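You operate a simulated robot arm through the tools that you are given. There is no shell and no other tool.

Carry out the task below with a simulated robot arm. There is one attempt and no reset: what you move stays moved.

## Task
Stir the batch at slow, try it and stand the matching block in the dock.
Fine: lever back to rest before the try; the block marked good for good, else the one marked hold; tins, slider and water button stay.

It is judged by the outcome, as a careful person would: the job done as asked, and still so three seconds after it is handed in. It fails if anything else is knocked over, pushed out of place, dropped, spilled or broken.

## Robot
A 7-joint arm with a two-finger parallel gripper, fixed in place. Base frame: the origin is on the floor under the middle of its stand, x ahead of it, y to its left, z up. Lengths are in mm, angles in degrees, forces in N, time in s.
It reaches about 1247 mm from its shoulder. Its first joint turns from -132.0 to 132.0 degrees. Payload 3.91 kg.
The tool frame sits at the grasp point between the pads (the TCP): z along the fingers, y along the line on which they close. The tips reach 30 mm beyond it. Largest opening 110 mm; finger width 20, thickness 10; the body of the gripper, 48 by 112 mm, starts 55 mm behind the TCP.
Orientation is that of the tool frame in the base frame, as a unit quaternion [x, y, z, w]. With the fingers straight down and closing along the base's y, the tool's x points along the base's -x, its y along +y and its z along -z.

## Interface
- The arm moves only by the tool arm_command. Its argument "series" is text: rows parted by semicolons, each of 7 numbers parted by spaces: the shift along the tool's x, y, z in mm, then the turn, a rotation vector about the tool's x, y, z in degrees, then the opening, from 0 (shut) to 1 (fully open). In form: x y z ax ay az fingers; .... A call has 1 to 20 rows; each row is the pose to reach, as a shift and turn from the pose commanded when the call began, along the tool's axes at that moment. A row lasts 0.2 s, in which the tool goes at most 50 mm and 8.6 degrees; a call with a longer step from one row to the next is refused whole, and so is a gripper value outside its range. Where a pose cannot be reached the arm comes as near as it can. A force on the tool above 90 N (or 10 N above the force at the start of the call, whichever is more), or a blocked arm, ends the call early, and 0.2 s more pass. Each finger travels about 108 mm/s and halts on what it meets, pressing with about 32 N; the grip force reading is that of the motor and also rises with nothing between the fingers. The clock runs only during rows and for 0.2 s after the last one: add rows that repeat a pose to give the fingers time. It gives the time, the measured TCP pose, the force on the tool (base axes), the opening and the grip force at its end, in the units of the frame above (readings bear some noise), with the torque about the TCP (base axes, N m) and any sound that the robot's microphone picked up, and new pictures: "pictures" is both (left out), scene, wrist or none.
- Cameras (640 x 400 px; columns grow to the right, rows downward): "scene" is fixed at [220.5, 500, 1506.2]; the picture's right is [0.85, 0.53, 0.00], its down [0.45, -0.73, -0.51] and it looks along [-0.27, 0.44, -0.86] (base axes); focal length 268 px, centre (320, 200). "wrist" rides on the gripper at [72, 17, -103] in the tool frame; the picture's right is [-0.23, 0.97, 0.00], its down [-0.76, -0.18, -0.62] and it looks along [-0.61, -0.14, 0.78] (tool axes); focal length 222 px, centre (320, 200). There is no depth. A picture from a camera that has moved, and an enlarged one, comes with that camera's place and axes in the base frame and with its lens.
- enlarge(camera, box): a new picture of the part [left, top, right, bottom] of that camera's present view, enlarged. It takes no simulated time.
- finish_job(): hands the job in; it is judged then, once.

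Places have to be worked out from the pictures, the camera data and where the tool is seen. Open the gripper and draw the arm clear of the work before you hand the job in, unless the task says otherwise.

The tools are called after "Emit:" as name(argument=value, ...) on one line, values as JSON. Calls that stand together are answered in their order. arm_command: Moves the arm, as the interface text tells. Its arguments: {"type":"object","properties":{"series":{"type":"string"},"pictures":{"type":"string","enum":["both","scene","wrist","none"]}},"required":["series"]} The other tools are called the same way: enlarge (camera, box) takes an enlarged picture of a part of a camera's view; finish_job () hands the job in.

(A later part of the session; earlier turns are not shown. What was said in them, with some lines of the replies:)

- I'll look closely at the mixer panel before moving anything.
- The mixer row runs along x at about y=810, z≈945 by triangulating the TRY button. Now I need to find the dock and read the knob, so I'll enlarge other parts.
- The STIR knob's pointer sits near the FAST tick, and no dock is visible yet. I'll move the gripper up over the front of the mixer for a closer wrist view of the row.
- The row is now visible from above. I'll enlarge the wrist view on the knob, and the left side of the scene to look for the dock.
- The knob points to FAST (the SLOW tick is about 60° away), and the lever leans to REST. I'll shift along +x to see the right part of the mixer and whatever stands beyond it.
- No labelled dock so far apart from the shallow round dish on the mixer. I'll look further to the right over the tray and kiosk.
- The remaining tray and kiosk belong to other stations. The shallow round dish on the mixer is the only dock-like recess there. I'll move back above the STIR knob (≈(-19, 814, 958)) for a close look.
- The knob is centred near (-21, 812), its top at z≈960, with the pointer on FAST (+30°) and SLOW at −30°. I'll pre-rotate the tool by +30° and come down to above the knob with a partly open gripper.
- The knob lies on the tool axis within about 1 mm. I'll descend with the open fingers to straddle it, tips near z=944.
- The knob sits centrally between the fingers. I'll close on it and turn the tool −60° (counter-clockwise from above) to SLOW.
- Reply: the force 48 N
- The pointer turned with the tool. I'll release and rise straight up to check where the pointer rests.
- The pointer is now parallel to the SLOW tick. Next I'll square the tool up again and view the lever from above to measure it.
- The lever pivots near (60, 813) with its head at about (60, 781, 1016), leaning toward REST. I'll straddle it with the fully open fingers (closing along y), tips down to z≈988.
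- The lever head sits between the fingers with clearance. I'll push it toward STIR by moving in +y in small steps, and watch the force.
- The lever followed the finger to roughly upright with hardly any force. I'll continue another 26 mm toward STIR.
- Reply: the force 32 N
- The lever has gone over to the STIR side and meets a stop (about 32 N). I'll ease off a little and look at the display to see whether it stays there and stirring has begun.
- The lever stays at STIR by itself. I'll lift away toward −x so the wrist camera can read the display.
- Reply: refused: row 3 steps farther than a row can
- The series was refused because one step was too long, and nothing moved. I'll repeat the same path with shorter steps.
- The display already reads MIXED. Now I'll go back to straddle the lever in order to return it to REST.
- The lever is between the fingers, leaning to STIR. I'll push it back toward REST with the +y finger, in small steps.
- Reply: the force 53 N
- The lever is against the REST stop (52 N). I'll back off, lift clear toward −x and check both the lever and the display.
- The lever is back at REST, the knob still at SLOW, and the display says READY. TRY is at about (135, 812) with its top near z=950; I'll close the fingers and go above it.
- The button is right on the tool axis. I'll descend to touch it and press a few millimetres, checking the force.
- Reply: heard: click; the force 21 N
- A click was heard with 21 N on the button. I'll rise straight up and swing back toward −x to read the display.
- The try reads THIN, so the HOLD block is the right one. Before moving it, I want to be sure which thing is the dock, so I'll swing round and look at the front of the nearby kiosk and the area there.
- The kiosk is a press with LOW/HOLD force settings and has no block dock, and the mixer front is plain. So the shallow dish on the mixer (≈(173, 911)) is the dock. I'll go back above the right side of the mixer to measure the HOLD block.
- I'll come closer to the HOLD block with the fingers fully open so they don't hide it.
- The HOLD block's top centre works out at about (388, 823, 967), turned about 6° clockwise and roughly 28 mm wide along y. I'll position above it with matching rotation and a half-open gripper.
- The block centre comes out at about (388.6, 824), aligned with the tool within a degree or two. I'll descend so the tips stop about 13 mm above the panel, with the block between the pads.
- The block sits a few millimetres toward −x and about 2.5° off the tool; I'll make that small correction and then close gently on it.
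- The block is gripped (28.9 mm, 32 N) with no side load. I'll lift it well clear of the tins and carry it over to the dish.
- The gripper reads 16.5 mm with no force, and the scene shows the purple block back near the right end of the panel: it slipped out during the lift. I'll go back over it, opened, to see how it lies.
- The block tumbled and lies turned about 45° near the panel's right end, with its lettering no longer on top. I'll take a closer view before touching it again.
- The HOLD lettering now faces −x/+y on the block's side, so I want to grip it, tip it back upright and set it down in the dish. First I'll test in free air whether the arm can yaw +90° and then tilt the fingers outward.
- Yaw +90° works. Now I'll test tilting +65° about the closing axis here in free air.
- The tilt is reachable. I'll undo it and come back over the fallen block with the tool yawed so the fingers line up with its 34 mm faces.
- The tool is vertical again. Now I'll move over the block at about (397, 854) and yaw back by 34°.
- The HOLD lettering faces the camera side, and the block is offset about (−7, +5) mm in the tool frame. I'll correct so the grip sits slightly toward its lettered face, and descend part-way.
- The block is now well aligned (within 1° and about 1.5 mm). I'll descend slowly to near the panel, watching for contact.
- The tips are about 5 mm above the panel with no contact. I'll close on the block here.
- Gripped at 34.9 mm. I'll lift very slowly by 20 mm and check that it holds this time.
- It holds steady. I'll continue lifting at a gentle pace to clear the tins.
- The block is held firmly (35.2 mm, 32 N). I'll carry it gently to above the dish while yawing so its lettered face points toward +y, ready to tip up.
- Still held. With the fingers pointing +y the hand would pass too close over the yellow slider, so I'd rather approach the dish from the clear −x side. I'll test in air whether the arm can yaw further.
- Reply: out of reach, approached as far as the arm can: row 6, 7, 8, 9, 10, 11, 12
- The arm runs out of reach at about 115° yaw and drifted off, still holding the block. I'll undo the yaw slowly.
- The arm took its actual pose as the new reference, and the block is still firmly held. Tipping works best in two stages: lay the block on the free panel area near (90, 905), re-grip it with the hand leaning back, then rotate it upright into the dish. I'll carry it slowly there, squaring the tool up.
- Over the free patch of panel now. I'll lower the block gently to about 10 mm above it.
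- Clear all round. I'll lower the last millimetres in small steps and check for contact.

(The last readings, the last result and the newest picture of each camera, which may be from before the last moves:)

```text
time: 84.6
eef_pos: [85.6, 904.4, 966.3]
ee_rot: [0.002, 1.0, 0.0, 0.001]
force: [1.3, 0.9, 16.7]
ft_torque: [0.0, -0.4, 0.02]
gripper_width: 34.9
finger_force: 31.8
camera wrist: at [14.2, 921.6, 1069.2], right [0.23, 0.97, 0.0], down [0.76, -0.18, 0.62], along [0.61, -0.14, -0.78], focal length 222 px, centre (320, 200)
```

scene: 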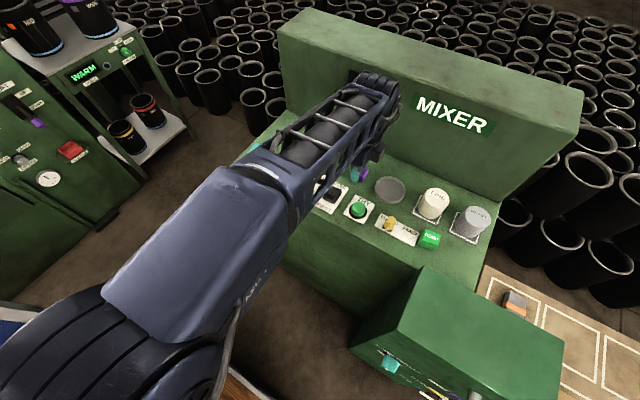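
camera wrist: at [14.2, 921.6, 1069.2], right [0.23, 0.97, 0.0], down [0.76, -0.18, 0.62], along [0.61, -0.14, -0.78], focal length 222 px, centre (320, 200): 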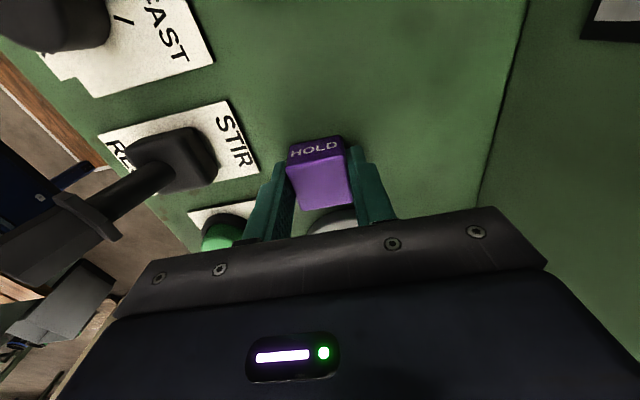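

The block is down (17 N contact). I'll open the fingers and check that it rests flat by itself.

Emit:
arm_command(series="0 0 -1 0 0 0 0.35; 0 0 -1 0 0 0 0.42; 0 0 -1 0 0 0 0.5; 0 0 -4 0 0 0 0.5", pictures="wrist")

Emit:
enlarge(camera="wrist", box=[220, 100, 420, 240])

```text
time: 85.6
eef_pos: [84.0, 904.1, 968.0]
ee_rot: [0.002, 1.0, 0.0, 0.001]
force: [0.0, 0.5, 0.0]
ft_torque: [-0.01, 0.03, -0.03]
gripper_width: 54.9
finger_force: 0.0
camera wrist: at [12.8, 921.7, 1071.7], right [0.23, 0.97, 0.0], down [0.76, -0.18, 0.62], along [0.61, -0.14, -0.78], focal length 222 px, centre (320, 200)
```

wrist: 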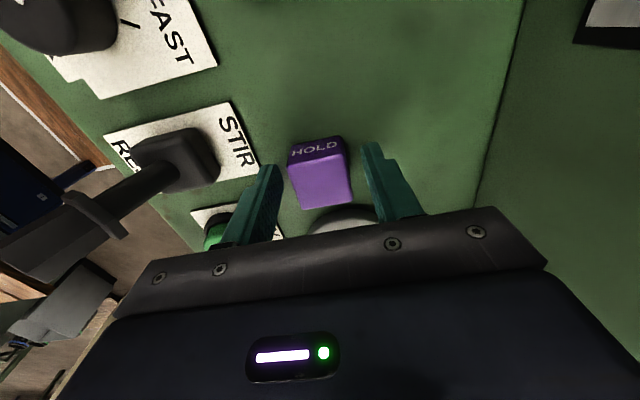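

```text
2.86 times, centred on (320, 170) of wrist
camera zoom: at [12.8, 921.7, 1071.7], right [0.23, 0.97, 0.0], down [0.76, -0.18, 0.62], along [0.61, -0.14, -0.78], focal length 635 px, centre (320, 286)
```

zoom: 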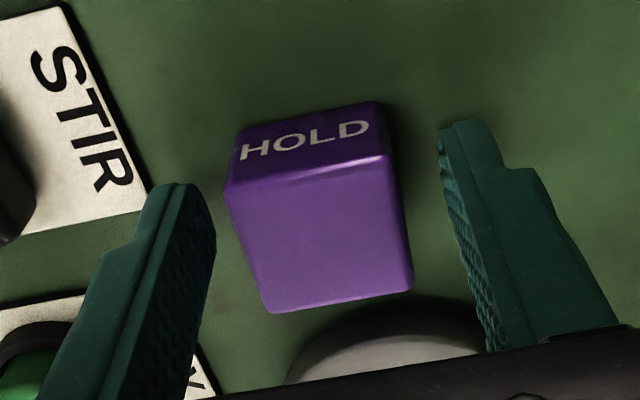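

The block rests flat, top z≈958, panel z≈929. Now I'll lean the hand back 40° about the closing axis, with the fingers open around the block.

Emit:
arm_command(series="2 0 -3 0 -6 0 0.5; 5 0 -3 0 -14 0 0.5; 7 0 -3 0 -22 0 0.5; 9 0 -3 0 -30 0 0.5; 11 0 -3 0 -37 0 0.5; 11 0 -3 0 -40 0 0.5; 11 0 -3 0 -40 0 0.5", pictures="both")

Emit:
enlarge(camera="wrist", box=[200, 80, 460, 240])

```text
time: 87.2
eef_pos: [74.9, 905.2, 971.1]
ee_rot: [0.003, 0.94, -0.001, 0.342]
force: [-0.2, 1.0, 0.1]
ft_torque: [0.01, 0.01, 0.0]
gripper_width: 55.4
finger_force: 0.1
camera wrist: at [-46.6, 922.5, 1003.5], right [0.18, 0.97, 0.15], down [0.18, -0.18, 0.97], along [0.97, -0.14, -0.21], focal length 222 px, centre (320, 200)
```

scene: 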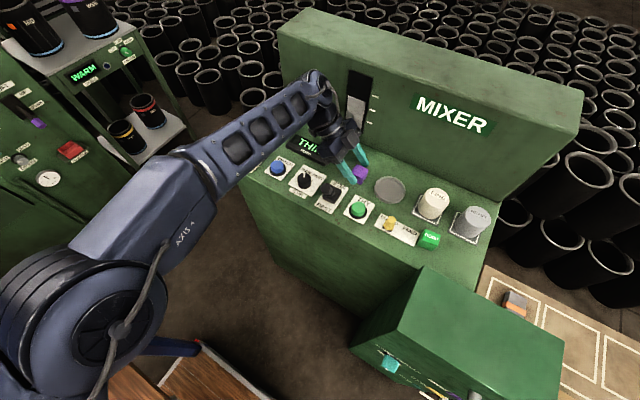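
wrist: 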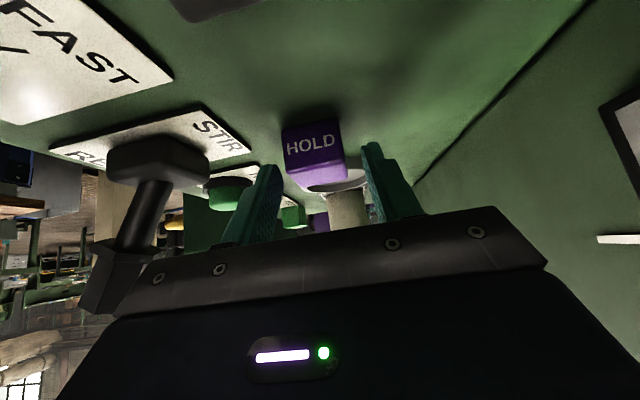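

```text
2.46 times, centred on (330, 160) of wrist
camera zoom: at [-46.6, 922.5, 1003.5], right [0.18, 0.97, 0.15], down [0.18, -0.18, 0.97], along [0.97, -0.14, -0.21], focal length 547 px, centre (295, 298)
```

zoom: 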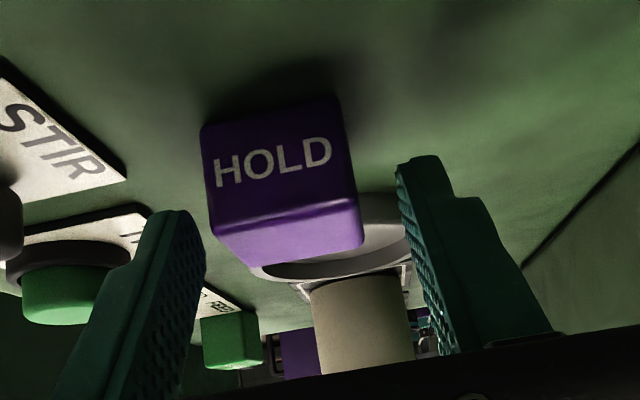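

The hand is leaned back 40° and the lettering is clearly visible. I'll slide in so the pads cover the block (tips about 3 mm above the panel).

Emit:
arm_command(series="1.5 0 3 0 0 0 0.5; 2.8 0 6 0 0 0 0.5; 4.2 0 9 0 0 0 0.5; 4.2 0 9 0 0 0 0.5", pictures="wrist")

Emit:
enlarge(camera="wrist", box=[200, 80, 460, 240])

Emit:
enlarge(camera="scene", box=[290, 130, 430, 230])

```text
time: 88.2
eef_pos: [77.3, 905.5, 960.6]
ee_rot: [0.002, 0.94, 0.0, 0.342]
force: [0.3, -0.5, 0.4]
ft_torque: [-0.02, 0.03, -0.01]
gripper_width: 55.1
finger_force: 0.2
camera wrist: at [-44.2, 923.4, 993.5], right [0.18, 0.97, 0.15], down [0.18, -0.18, 0.97], along [0.97, -0.14, -0.21], focal length 222 px, centre (320, 200)
```

wrist: 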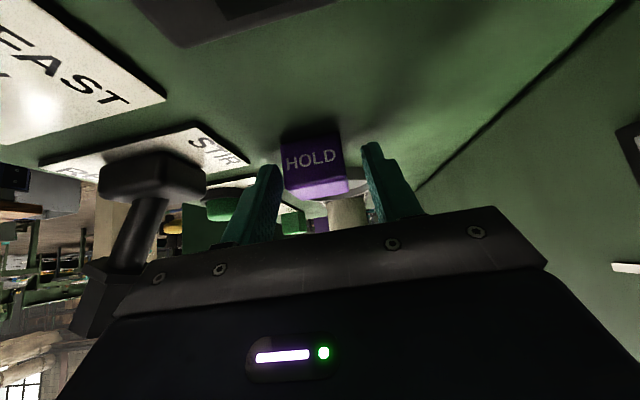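

```text
2.46 times, centred on (330, 160) of wrist
camera zoom: at [-44.2, 923.4, 993.5], right [0.18, 0.97, 0.15], down [0.18, -0.18, 0.97], along [0.97, -0.14, -0.21], focal length 547 px, centre (295, 298)
```

zoom: 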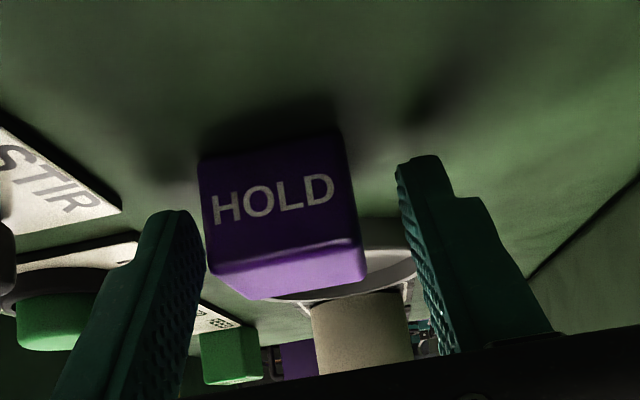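

```text
4.00 times, centred on (360, 180) of scene
camera zoom: at [220.5, 500.0, 1506.2], right [0.85, 0.53, 0.0], down [0.45, -0.73, -0.51], along [-0.27, 0.44, -0.86], focal length 1070 px, centre (160, 280)
```

zoom: 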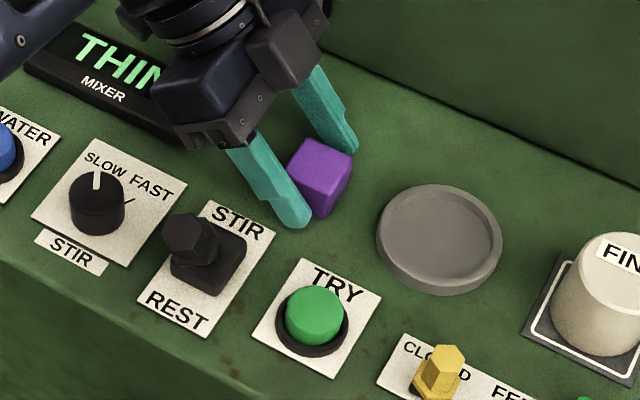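

The scene view shows the fingers neatly on both sides of the block. I'll close to grip it in this leaned-back pose.

Emit:
arm_command(series="0 0 0 0 0 0 0.4; 0 0 0 0 0 0 0.3; 0 0 0 0 0 0 0.15; 0 0 0 0 0 0 0; 0 0 0 0 0 0 0", pictures="both")

Emit:
enlarge(camera="scene", box=[290, 130, 430, 230])

```text
time: 89.4
eef_pos: [77.5, 905.5, 960.9]
ee_rot: [0.001, 0.94, -0.001, 0.342]
force: [0.3, -0.7, 0.3]
ft_torque: [-0.02, 0.02, 0.0]
gripper_width: 35.2
finger_force: 32.0
camera wrist: at [-44.2, 923.4, 993.6], right [0.18, 0.97, 0.15], down [0.18, -0.18, 0.97], along [0.97, -0.14, -0.21], focal length 222 px, centre (320, 200)
```

scene: 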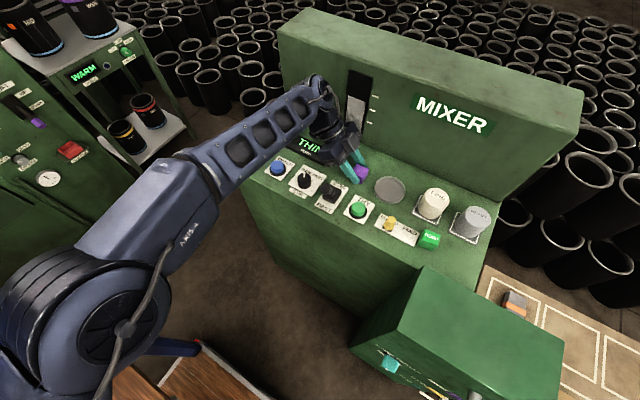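
wrist: 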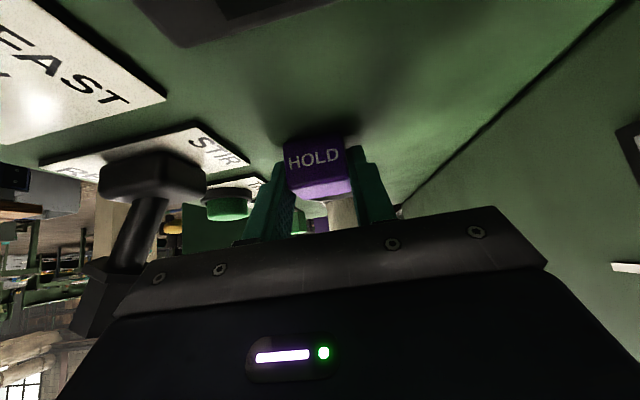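

```text
4.00 times, centred on (360, 180) of scene
camera zoom: at [220.5, 500.0, 1506.2], right [0.85, 0.53, 0.0], down [0.45, -0.73, -0.51], along [-0.27, 0.44, -0.86], focal length 1070 px, centre (160, 280)
```

zoom: 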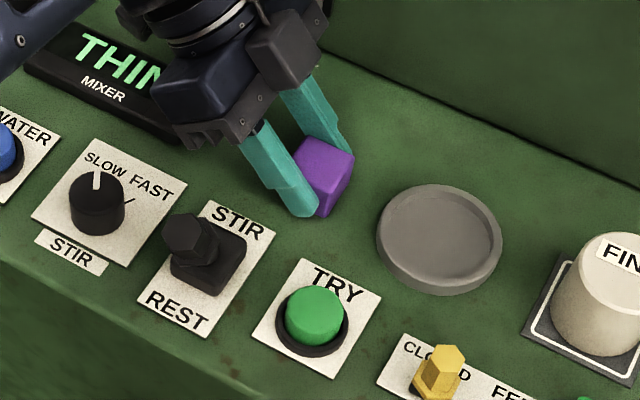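

Gripped at 35.2 mm. I'll lift straight up, gently, by 110 mm.

Emit:
arm_command(series="-1.3 0 -1.5 0 0 0 0; -4.5 0 -5.4 0 0 0 0; -9 0 -10.7 0 0 0 0; -14.1 0 -16.9 0 0 0 0; -19.3 0 -23 0 0 0 0; -24.4 0 -29.1 0 0 0 0; -30.2 0 -36 0 0 0 0; -36 0 -42.9 0 0 0 0; -41.8 0 -49.8 0 0 0 0; -47.6 0 -56.7 0 0 0 0; -53.4 0 -63.6 0 0 0 0; -59.2 0 -70.5 0 0 0 0; -65 0 -77.4 0 0 0 0; -69 0 -82.2 0 0 0 0; -70.7 0 -84.3 0 0 0 0; -70.7 0 -84.3 0 0 0 0", pictures="both")

Emit:
enlarge(camera="scene", box=[290, 100, 430, 230])

```text
time: 92.8
eef_pos: [76.8, 903.1, 1071.6]
ee_rot: [0.002, 0.94, 0.0, 0.343]
force: [-0.4, 0.4, -0.4]
ft_torque: [0.0, 0.01, -0.04]
gripper_width: 35.0
finger_force: 32.2
camera wrist: at [-43.9, 921.0, 1104.5], right [0.18, 0.97, 0.15], down [0.18, -0.18, 0.97], along [0.97, -0.14, -0.21], focal length 222 px, centre (320, 200)
```

scene: 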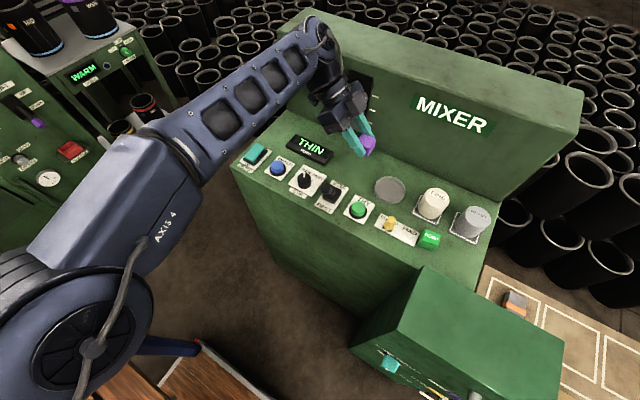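
wrist: 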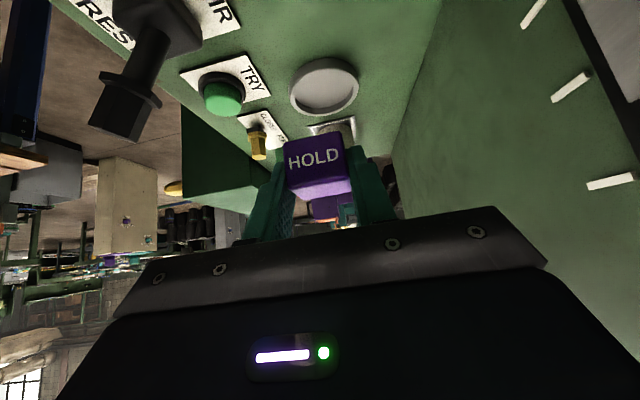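

```text
3.08 times, centred on (360, 165) of scene
camera zoom: at [220.5, 500.0, 1506.2], right [0.85, 0.53, 0.0], down [0.45, -0.73, -0.51], along [-0.27, 0.44, -0.86], focal length 823 px, centre (197, 308)
```

zoom: 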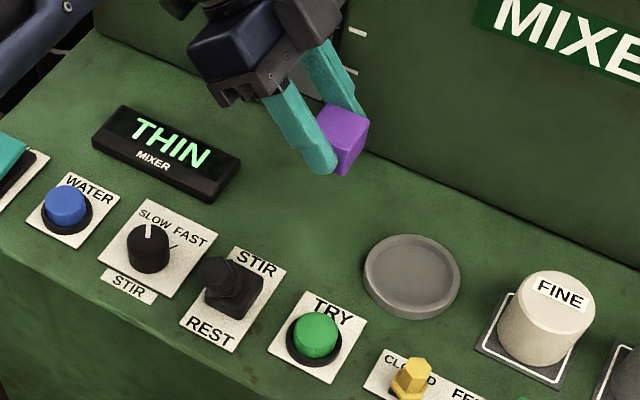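

The lift went well. Next I'll bring the hand back to vertical (+40° about the closing axis), slowly.

Emit:
arm_command(series="0 0 0 0 1 0 0; 0 0 0 0 4 0 0; 0 0 0 0 8 0 0; 0 0 0 0 12 0 0; 0 0 0 0 16 0 0; 0 0 0 0 20 0 0; 0 0 0 0 24 0 0; 0 0 0 0 28 0 0; 0 0 0 0 32 0 0; 0 0 0 0 36 0 0; 0 0 0 0 39 0 0; 0 0 0 0 40 0 0; 0 0 0 0 40 0 0", pictures="wrist")

Emit:
enlarge(camera="wrist", box=[200, 40, 440, 240])

```text
time: 95.6
eef_pos: [76.4, 905.4, 1071.3]
ee_rot: [0.003, 1.0, 0.001, 0.001]
force: [0.7, 0.4, 0.2]
ft_torque: [0.0, -0.02, 0.0]
gripper_width: 34.7
finger_force: 32.2
camera wrist: at [4.7, 922.3, 1174.4], right [0.23, 0.97, 0.0], down [0.76, -0.18, 0.62], along [0.61, -0.14, -0.78], focal length 222 px, centre (320, 200)
```

wrist: 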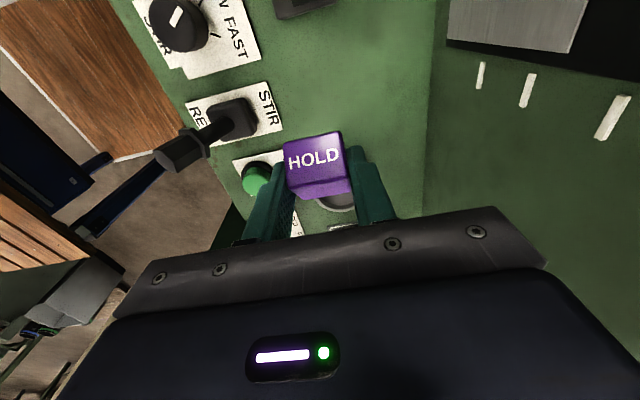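

```text
2.00 times, centred on (320, 140) of wrist
camera zoom: at [4.7, 922.3, 1174.4], right [0.23, 0.97, 0.0], down [0.76, -0.18, 0.62], along [0.61, -0.14, -0.78], focal length 444 px, centre (320, 320)
```

zoom: 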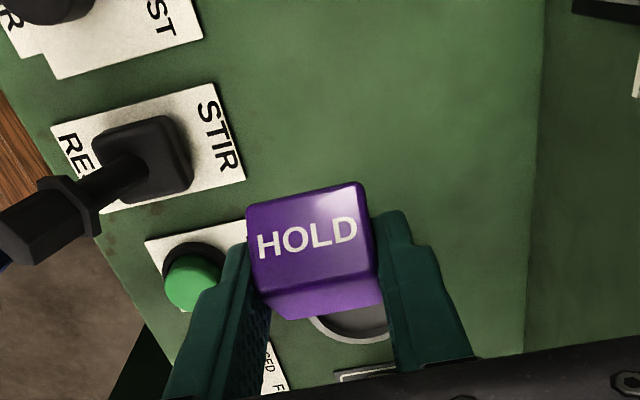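

The block is now 40° on its way upright and firmly held. I'll yaw to 90° while shifting over the dish.

Emit:
arm_command(series="-1 0 0 0 0 1 0; -5 -0.5 0 0 0 4.5 0; -10 -1 0 0 0 9 0; -15 -2 0 0 0 14 0; -20 -2.5 0 0 0 19 0; -26 -3 0 0 0 24 0; -31 -3.5 0 0 0 29 0; -37 -4 0 0 0 34 0; -42 -5 0 0 0 39 0; -47 -5.5 0 0 0 44 0; -53 -6 0 0 0 49 0; -58 -7 0 0 0 54 0; -64 -7.5 0 0 0 59 0; -69 -8 0 0 0 64 0; -74 -8.5 0 0 0 69 0; -80 -9 0 0 0 74 0; -86 -10 0 0 0 79 0; -92 -10.5 0 0 0 84.5 0; -96 -11 0 0 0 88.5 0; -97.1 -11.4 0 0 0 90 0", pictures="both")

Emit:
enlarge(camera="wrist", box=[200, 0, 460, 240])

```text
time: 99.8
eef_pos: [172.8, 893.3, 1069.6]
ee_rot: [0.708, 0.706, 0.0, 0.001]
force: [-0.5, 0.0, -0.2]
ft_torque: [0.02, 0.02, 0.02]
gripper_width: 34.9
finger_force: 32.0
camera wrist: at [191.7, 965.6, 1173.4], right [0.97, -0.23, 0.0], down [-0.18, -0.76, 0.62], along [-0.14, -0.61, -0.78], focal length 222 px, centre (320, 200)
```

scene: 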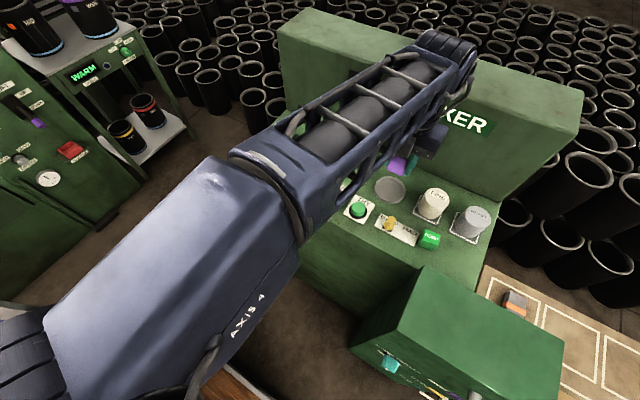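
wrist: 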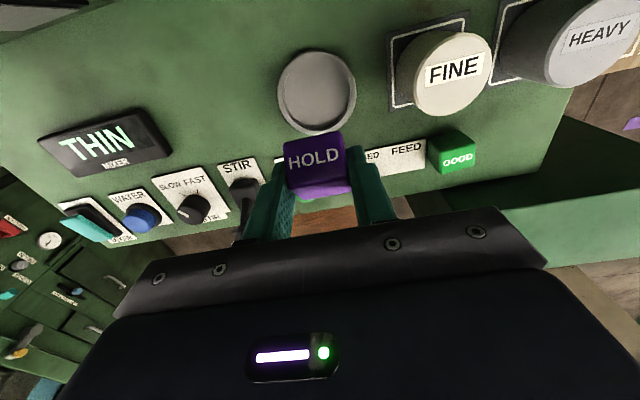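

```text
1.67 times, centred on (330, 120) of wrist
camera zoom: at [191.7, 965.6, 1173.4], right [0.97, -0.23, 0.0], down [-0.18, -0.76, 0.62], along [-0.14, -0.61, -0.78], focal length 370 px, centre (303, 333)
```

zoom: 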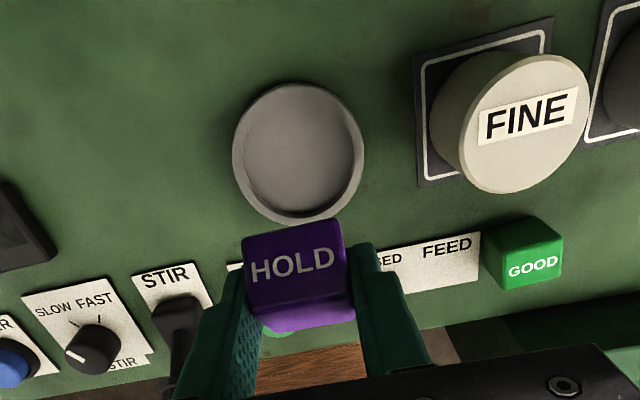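

Lined up just in front of the dish. Now I'll tilt +50° about the closing axis at this height, which brings the block fully upright.

Emit:
arm_command(series="0 0 0 0 1 0 0; 0 0 0 0 4 0 0; 0 0 0 0 8 0 0; 0.5 0.5 0 0 12 0 0; 0.5 0.5 0 0 16.5 0 0; 0.5 1 0 0 21 0 0; 1 1 0 0 25.5 0 0; 1 1.5 0 0 30 0 0; 1 1.5 0 0 34.5 0 0; 1 1.5 0 0 39 0 0; 1 1.5 0 0 43.5 0 0; 1 1.5 0 0 47.5 0 0; 1 1.5 0 0 50 0 0; 1 1.5 0 0 50 0 0", pictures="both")

Emit:
enlarge(camera="wrist", box=[200, 40, 460, 240])

Emit:
enlarge(camera="scene", box=[330, 100, 490, 260])

```text
time: 102.8
eef_pos: [174.7, 892.9, 1071.3]
ee_rot: [0.641, 0.64, 0.3, -0.298]
force: [-0.1, 0.2, 0.6]
ft_torque: [0.0, 0.02, 0.0]
gripper_width: 34.8
finger_force: 31.7
camera wrist: at [192.7, 861.1, 1193.4], right [0.97, -0.15, -0.17], down [-0.18, -0.97, -0.18], along [-0.14, 0.21, -0.97], focal length 222 px, centre (320, 200)
```

scene: 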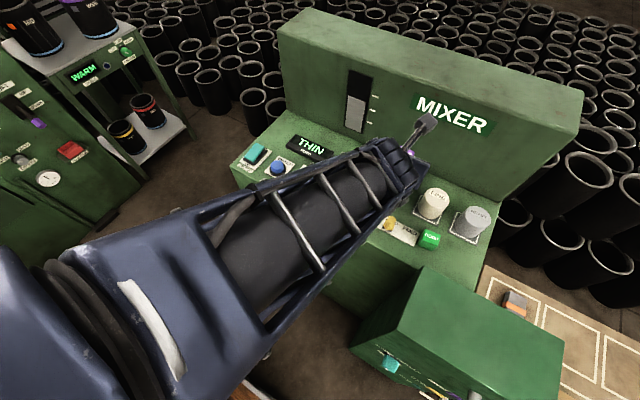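
wrist: 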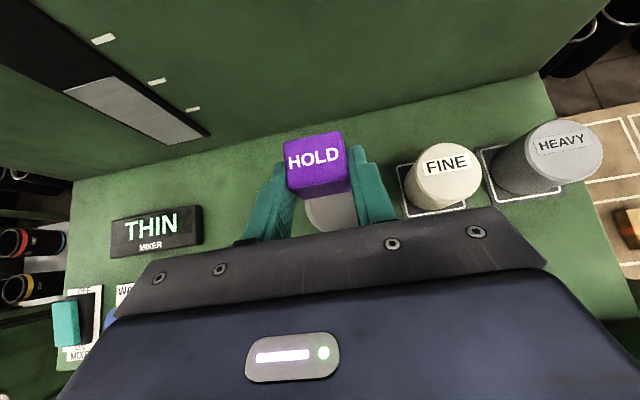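

```text
2.00 times, centred on (330, 140) of wrist
camera zoom: at [192.7, 861.1, 1193.4], right [0.97, -0.15, -0.17], down [-0.18, -0.97, -0.18], along [-0.14, 0.21, -0.97], focal length 444 px, centre (300, 320)
```

zoom: 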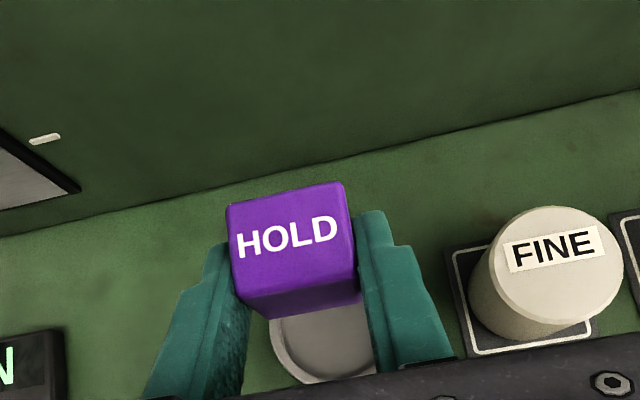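

```text
2.50 times, centred on (410, 180) of scene
camera zoom: at [220.5, 500.0, 1506.2], right [0.85, 0.53, 0.0], down [0.45, -0.73, -0.51], along [-0.27, 0.44, -0.86], focal length 669 px, centre (95, 250)
```

zoom: 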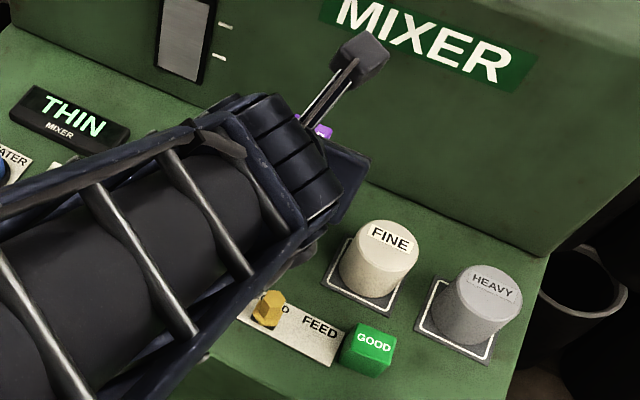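

The block is upright with HOLD on top, directly over the dish. I'll lower it straight down slowly to about 20 mm above the dish.

Emit:
arm_command(series="-1.5 0 1.3 0 0 0 0; -6 0 5 0 0 0 0; -12 0 10.1 0 0 0 0; -18 0 15.1 0 0 0 0; -24 0 20.1 0 0 0 0; -30 0 25.2 0 0 0 0; -36 0 30.2 0 0 0 0; -42 0 35.3 0 0 0 0; -48 0 40.3 0 0 0 0; -54 0 45.3 0 0 0 0; -60 0 50.4 0 0 0 0; -63.5 0 53.3 0 0 0 0; -65.1 0 54.7 0 0 0 0; -65.1 0 54.7 0 0 0 0", pictures="both")

Emit:
enlarge(camera="wrist", box=[200, 40, 460, 240])

Emit:
enlarge(camera="scene", box=[330, 120, 490, 260])

```text
time: 105.8
eef_pos: [176.2, 894.0, 986.3]
ee_rot: [0.641, 0.641, 0.299, -0.299]
force: [0.3, 0.1, -0.5]
ft_torque: [-0.01, -0.01, 0.01]
gripper_width: 34.9
finger_force: 31.8
camera wrist: at [193.6, 861.4, 1107.5], right [0.97, -0.15, -0.17], down [-0.18, -0.97, -0.18], along [-0.14, 0.21, -0.97], focal length 222 px, centre (320, 200)
```

scene: 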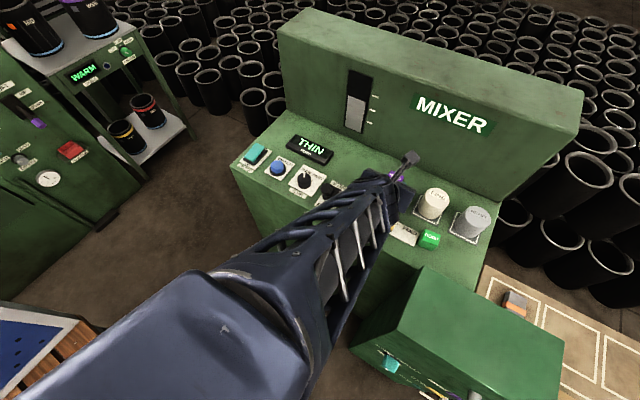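
wrist: 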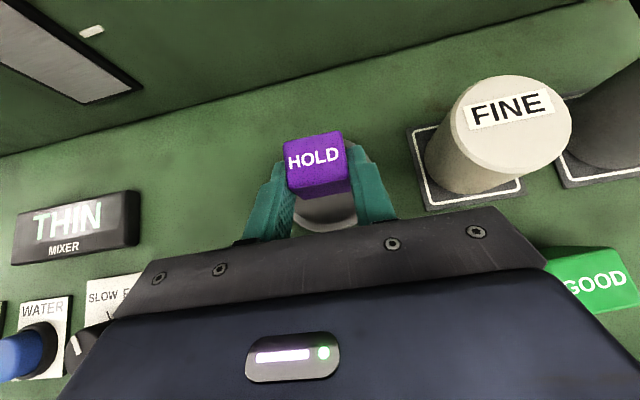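

```text
2.00 times, centred on (330, 140) of wrist
camera zoom: at [193.6, 861.4, 1107.5], right [0.97, -0.15, -0.17], down [-0.18, -0.97, -0.18], along [-0.14, 0.21, -0.97], focal length 444 px, centre (300, 320)
```

zoom: 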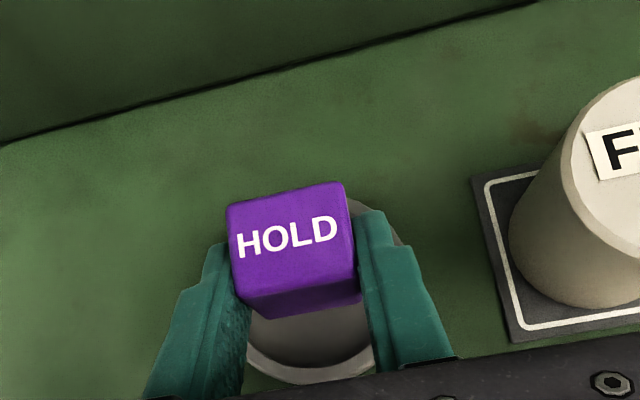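

```text
2.86 times, centred on (410, 190) of scene
camera zoom: at [220.5, 500.0, 1506.2], right [0.85, 0.53, 0.0], down [0.45, -0.73, -0.51], along [-0.27, 0.44, -0.86], focal length 764 px, centre (63, 229)
```

zoom: 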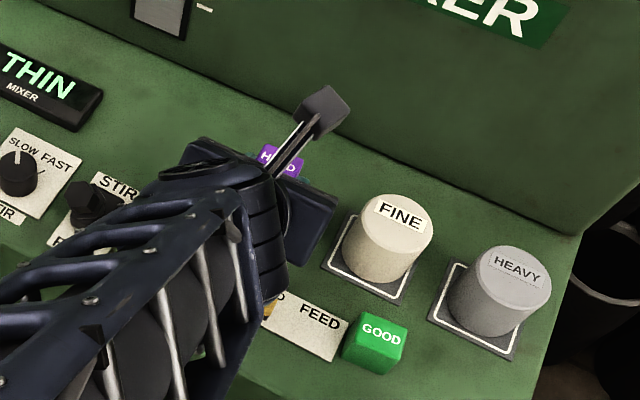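

The block is centred over the dish. I'll lower the rest in small steps until I feel it touch.

Emit:
arm_command(series="-3.1 0 2.6 0 0 0 0; -6.1 0 5.1 0 0 0 0; -9.2 0 7.7 0 0 0 0; -11.5 0 9.6 0 0 0 0; -12.6 0 10.6 0 0 0 0; -13.4 0 11.3 0 0 0 0; -13.4 0 11.3 0 0 0 0", pictures="wrist")

```text
time: 107.4
eef_pos: [173.6, 894.4, 969.2]
ee_rot: [0.641, 0.64, 0.3, -0.298]
force: [-0.4, -0.2, -0.8]
ft_torque: [-0.01, 0.01, -0.02]
gripper_width: 34.7
finger_force: 31.9
camera wrist: at [192.4, 861.7, 1090.4], right [0.97, -0.15, -0.17], down [-0.18, -0.97, -0.18], along [-0.14, 0.21, -0.97], focal length 222 px, centre (320, 200)
```

wrist: 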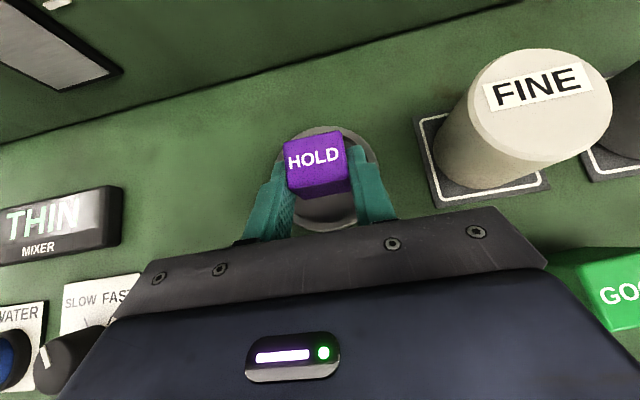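

No contact yet, and the block is well inside the rim. I'll go down a few more millimetres.

Emit:
arm_command(series="-0.8 0 0.6 0 0 0 0; -1.5 0 1.3 0 0 0 0; -2.3 0 1.9 0 0 0 0; -2.3 0 1.9 0 0 0 0", pictures="none")

```text
time: 108.4
eef_pos: [175.3, 893.3, 966.0]
ee_rot: [0.641, 0.641, 0.299, -0.299]
force: [-0.1, 0.4, 0.0]
ft_torque: [0.02, 0.0, 0.01]
gripper_width: 34.9
finger_force: 31.9
```

Emit:
arm_command(series="-0.8 0 0.6 0 0 0 0; -1.5 0 1.3 0 0 0 0; -1.5 0 1.3 0 0 0 0", pictures="wrist")

Emit:
enlarge(camera="wrist", box=[200, 80, 460, 240])

```text
time: 109.2
eef_pos: [176.4, 893.3, 964.0]
ee_rot: [0.641, 0.64, 0.3, -0.299]
force: [0.7, 0.6, -0.7]
ft_torque: [0.01, -0.04, 0.0]
gripper_width: 35.1
finger_force: 32.0
camera wrist: at [194.1, 860.7, 1085.9], right [0.97, -0.15, -0.17], down [-0.18, -0.97, -0.18], along [-0.14, 0.21, -0.97], focal length 222 px, centre (320, 200)
```

wrist: 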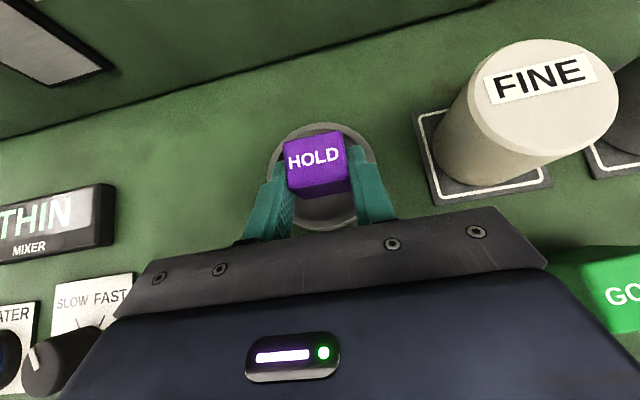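

```text
2.46 times, centred on (330, 160) of wrist
camera zoom: at [194.1, 860.7, 1085.9], right [0.97, -0.15, -0.17], down [-0.18, -0.97, -0.18], along [-0.14, 0.21, -0.97], focal length 547 px, centre (295, 298)
```

zoom: 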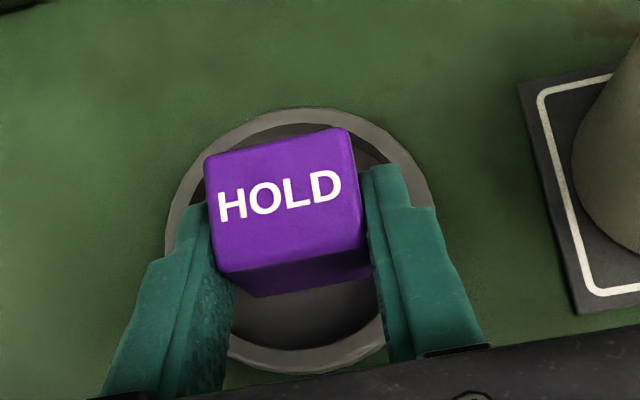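

The block is centred in the dish to within about 2 mm. I'll keep lowering in 1 mm steps.

Emit:
arm_command(series="-0.8 0 0.6 0 0 0 0; -1.5 0 1.3 0 0 0 0; -1.5 0 1.3 0 0 0 0", pictures="none")

```text
time: 110.0
eef_pos: [175.8, 891.5, 963.6]
ee_rot: [0.641, 0.64, 0.3, -0.299]
force: [-0.2, 1.3, 15.7]
ft_torque: [0.22, 0.03, -0.05]
gripper_width: 35.1
finger_force: 31.7
```

Contact at 16 N: the block is standing on the dish floor. I'll ease the pressure and open the fingers a little at a time.

Emit:
arm_command(series="0.4 0 -0.3 0 0 0 0.25; 0.4 0 -0.3 0 0 0 0.33; 0.4 0 -0.3 0 0 0 0.36; 0.4 0 -0.3 0 0 0 0.39; 0.4 0 -0.3 0 0 0 0.39", pictures="wrist")

Emit:
enlarge(camera="wrist", box=[200, 80, 460, 240])

```text
time: 111.2
eef_pos: [175.2, 893.4, 962.5]
ee_rot: [0.642, 0.64, 0.3, -0.298]
force: [-0.1, -0.7, 0.1]
ft_torque: [0.01, 0.02, 0.04]
gripper_width: 42.7
finger_force: 0.1
camera wrist: at [193.2, 861.0, 1084.3], right [0.97, -0.15, -0.17], down [-0.18, -0.97, -0.18], along [-0.14, 0.21, -0.97], focal length 222 px, centre (320, 200)
```

wrist: 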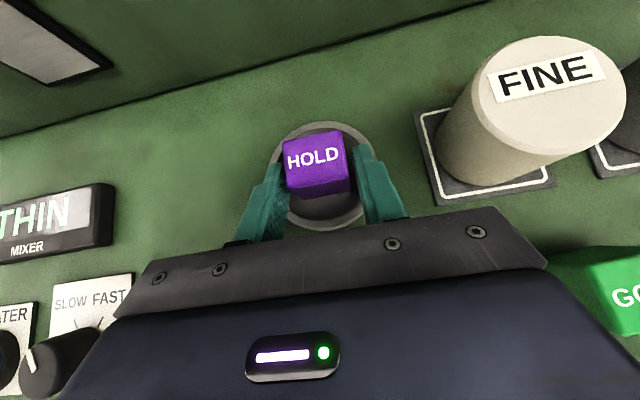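

```text
2.46 times, centred on (330, 160) of wrist
camera zoom: at [193.2, 861.0, 1084.3], right [0.97, -0.15, -0.17], down [-0.18, -0.97, -0.18], along [-0.14, 0.21, -0.97], focal length 547 px, centre (295, 298)
```

zoom: 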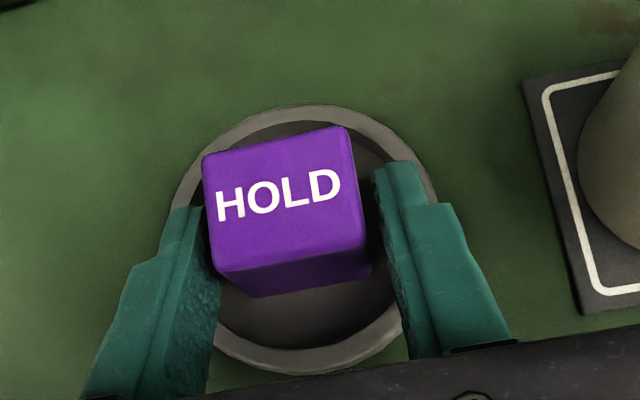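

The block stands upright on its own in the dish with the fingers free. I'll back the hand out along the finger direction, easing slightly away from the block's left face.

Emit:
arm_command(series="0 -0.5 -2 0 0 0 0.39; 0 -1 -5 0 0 0 0.39; 0 -1.2 -9 0 0 0 0.39; 0 -1.2 -14 0 0 0 0.4; 0 -1.2 -20 0 0 0 0.42; 0 -1.2 -27 0 0 0 0.45; 0 -1.2 -35 0 0 0 0.5; 0 -1.2 -45 0 0 0 0.5; 0 -1.2 -55 0 0 0 0.5", pictures="both")

Emit:
enlarge(camera="wrist", box=[200, 40, 460, 240])

```text
time: 113.2
eef_pos: [172.6, 851.1, 998.0]
ee_rot: [0.642, 0.64, 0.299, -0.298]
force: [0.1, -0.5, 0.1]
ft_torque: [0.01, -0.01, -0.01]
gripper_width: 54.9
finger_force: 0.2
camera wrist: at [190.4, 818.9, 1119.7], right [0.97, -0.15, -0.17], down [-0.18, -0.97, -0.18], along [-0.14, 0.21, -0.97], focal length 222 px, centre (320, 200)
```

scene: 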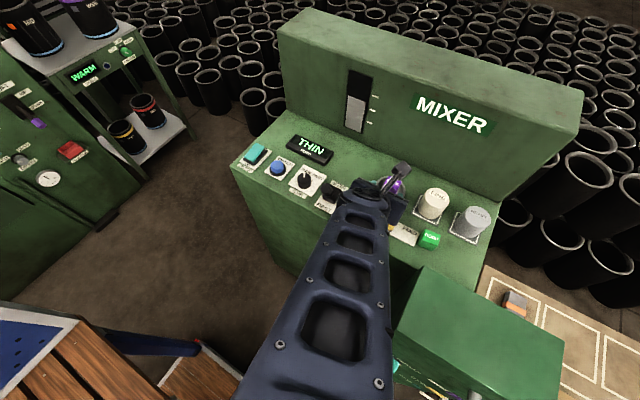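
wrist: 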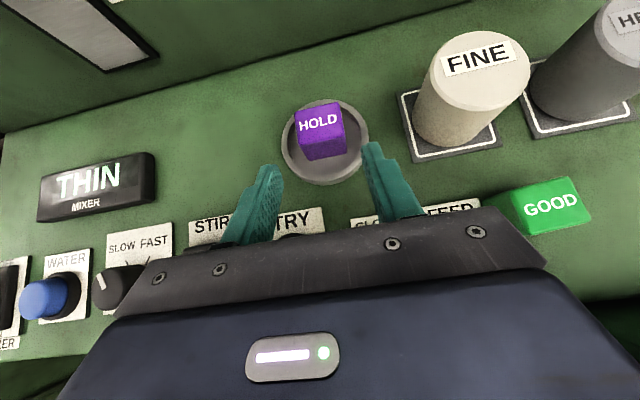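

```text
2.00 times, centred on (330, 140) of wrist
camera zoom: at [190.4, 818.9, 1119.7], right [0.97, -0.15, -0.17], down [-0.18, -0.97, -0.18], along [-0.14, 0.21, -0.97], focal length 444 px, centre (300, 320)
```

zoom: 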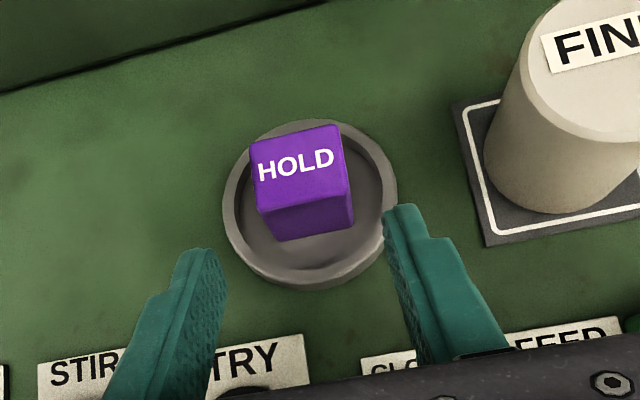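

HOLD stands upright in the dish, clear of the hand. I'll lift away and draw the arm back from the mixer.

Emit:
arm_command(series="23 0 -19 0 0 0 0.5; 50 0 -42 0 0 0 0.5; 76.6 0 -64.3 0 0 0 0.5; 65 0 -100 0 0 0 0.5; 50 0 -140 0 0 0 0.5; 30 0 -180 0 0 0 0.5; 5 0 -220 0 0 0 0.5; -20 0 -255 0 0 0 0.5; -45.9 0 -288 0 0 0 0.5; -45.9 0 -288 0 0 0 0.5", pictures="both")

Emit:
enlarge(camera="scene", box=[230, 110, 500, 280])

```text
time: 115.4
eef_pos: [173.7, 600.2, 1148.8]
ee_rot: [0.641, 0.64, 0.3, -0.298]
force: [-0.4, 0.5, 0.4]
ft_torque: [-0.01, 0.02, 0.02]
gripper_width: 55.1
finger_force: 0.1
camera wrist: at [191.9, 568.9, 1270.5], right [0.97, -0.15, -0.17], down [-0.18, -0.97, -0.18], along [-0.14, 0.21, -0.97], focal length 222 px, centre (320, 200)
```

scene: 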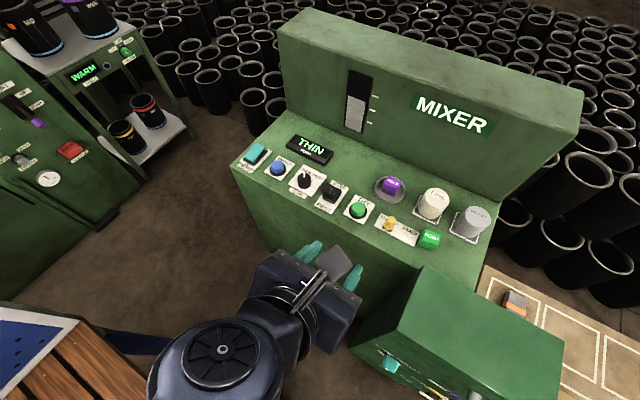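
wrist: 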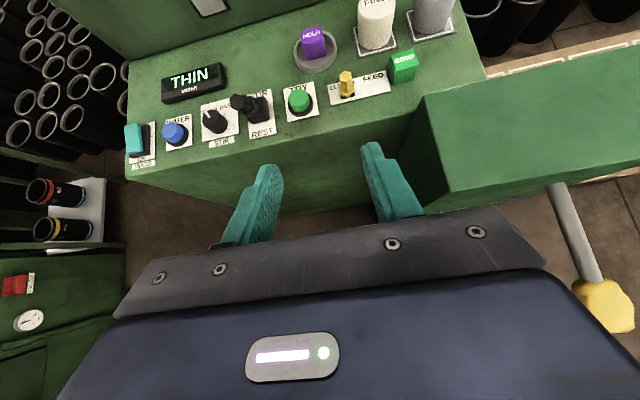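

```text
2.35 times, centred on (365, 195) of scene
camera zoom: at [220.5, 500.0, 1506.2], right [0.85, 0.53, 0.0], down [0.45, -0.73, -0.51], along [-0.27, 0.44, -0.86], focal length 630 px, centre (214, 212)
```

zoom: 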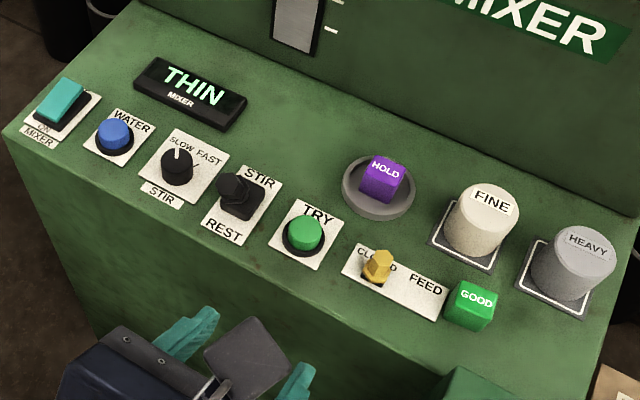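

Everything is in place: HOLD is upright in the dish, the lever at REST, knob at SLOW, slider CLOSED, and tins and GOOD untouched. I'll open the gripper fully and do a last close check.

Emit:
arm_command(series="0 0 -20 0 0 0 0.8; 0 0 -40 0 0 0 1; 0 0 -40 0 0 0 1; 0 0 -40 0 0 0 1", pictures="scene")

Emit:
enlarge(camera="scene", box=[350, 150, 500, 270])

Emit:
enlarge(camera="scene", box=[370, 165, 420, 215])

```text
time: 116.4
eef_pos: [174.0, 569.3, 1173.6]
ee_rot: [0.642, 0.64, 0.3, -0.298]
force: [0.3, 0.2, 0.1]
ft_torque: [0.0, 0.03, 0.03]
gripper_width: 110.1
finger_force: 0.0
```

scene: 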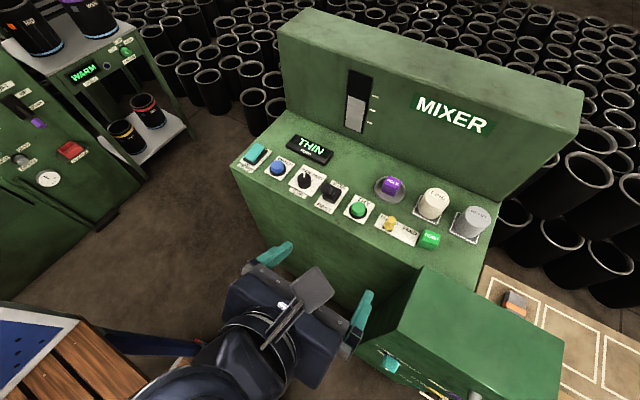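

```text
3.33 times, centred on (425, 210) of scene
camera zoom: at [220.5, 500.0, 1506.2], right [0.85, 0.53, 0.0], down [0.45, -0.73, -0.51], along [-0.27, 0.44, -0.86], focal length 892 px, centre (-30, 167)
```

zoom: 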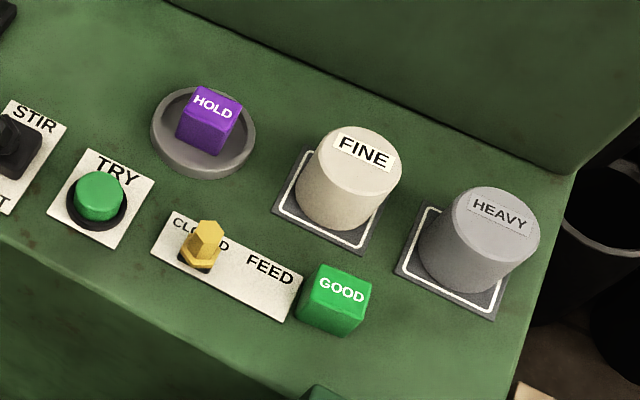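

```text
8.00 times, centred on (395, 190) of scene
camera zoom: at [220.5, 500.0, 1506.2], right [0.85, 0.53, 0.0], down [0.45, -0.73, -0.51], along [-0.27, 0.44, -0.86], focal length 2141 px, centre (-280, 280)
```

zoom: 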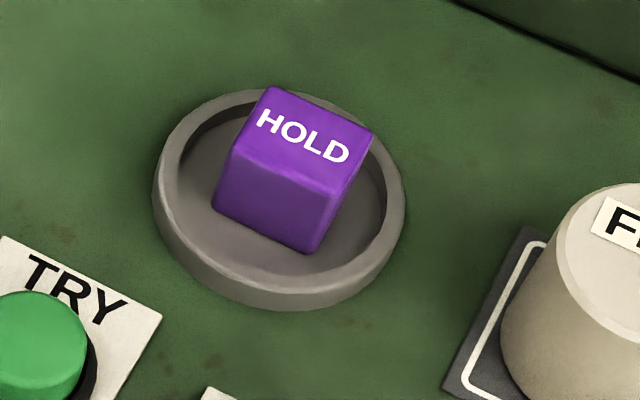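

The HOLD block stands flat and upright in the dish. The arm is clear with the gripper open, and the tins, slider, water button and GOOD block are where they were, so I'm handing the job in.

Emit:
finish_job()

```text
The job is handed in.
```

The batch was stirred at SLOW until the display read MIXED. I put the lever back to REST and pressed TRY, which read THIN. So the HOLD block is now standing upright in the dock, and the job is handed in.

- **Dropped block:** the HOLD block slipped out of the gripper on the first lift and tipped over on the panel. I picked it up again, turned it the right way up and stood it in the dock with its lettering on top.
- **Which dock:** nothing on the mixer is labelled as a dock. I used the shallow round dish beside the FINE tin, the only recess I found that fits a block.
- **Left as it was:** in the last pictures the tins, the slider, the water button and the GOOD block are where they started. The knob is still at SLOW and the lever at REST. The gripper is open and the arm is clear of the mixer.
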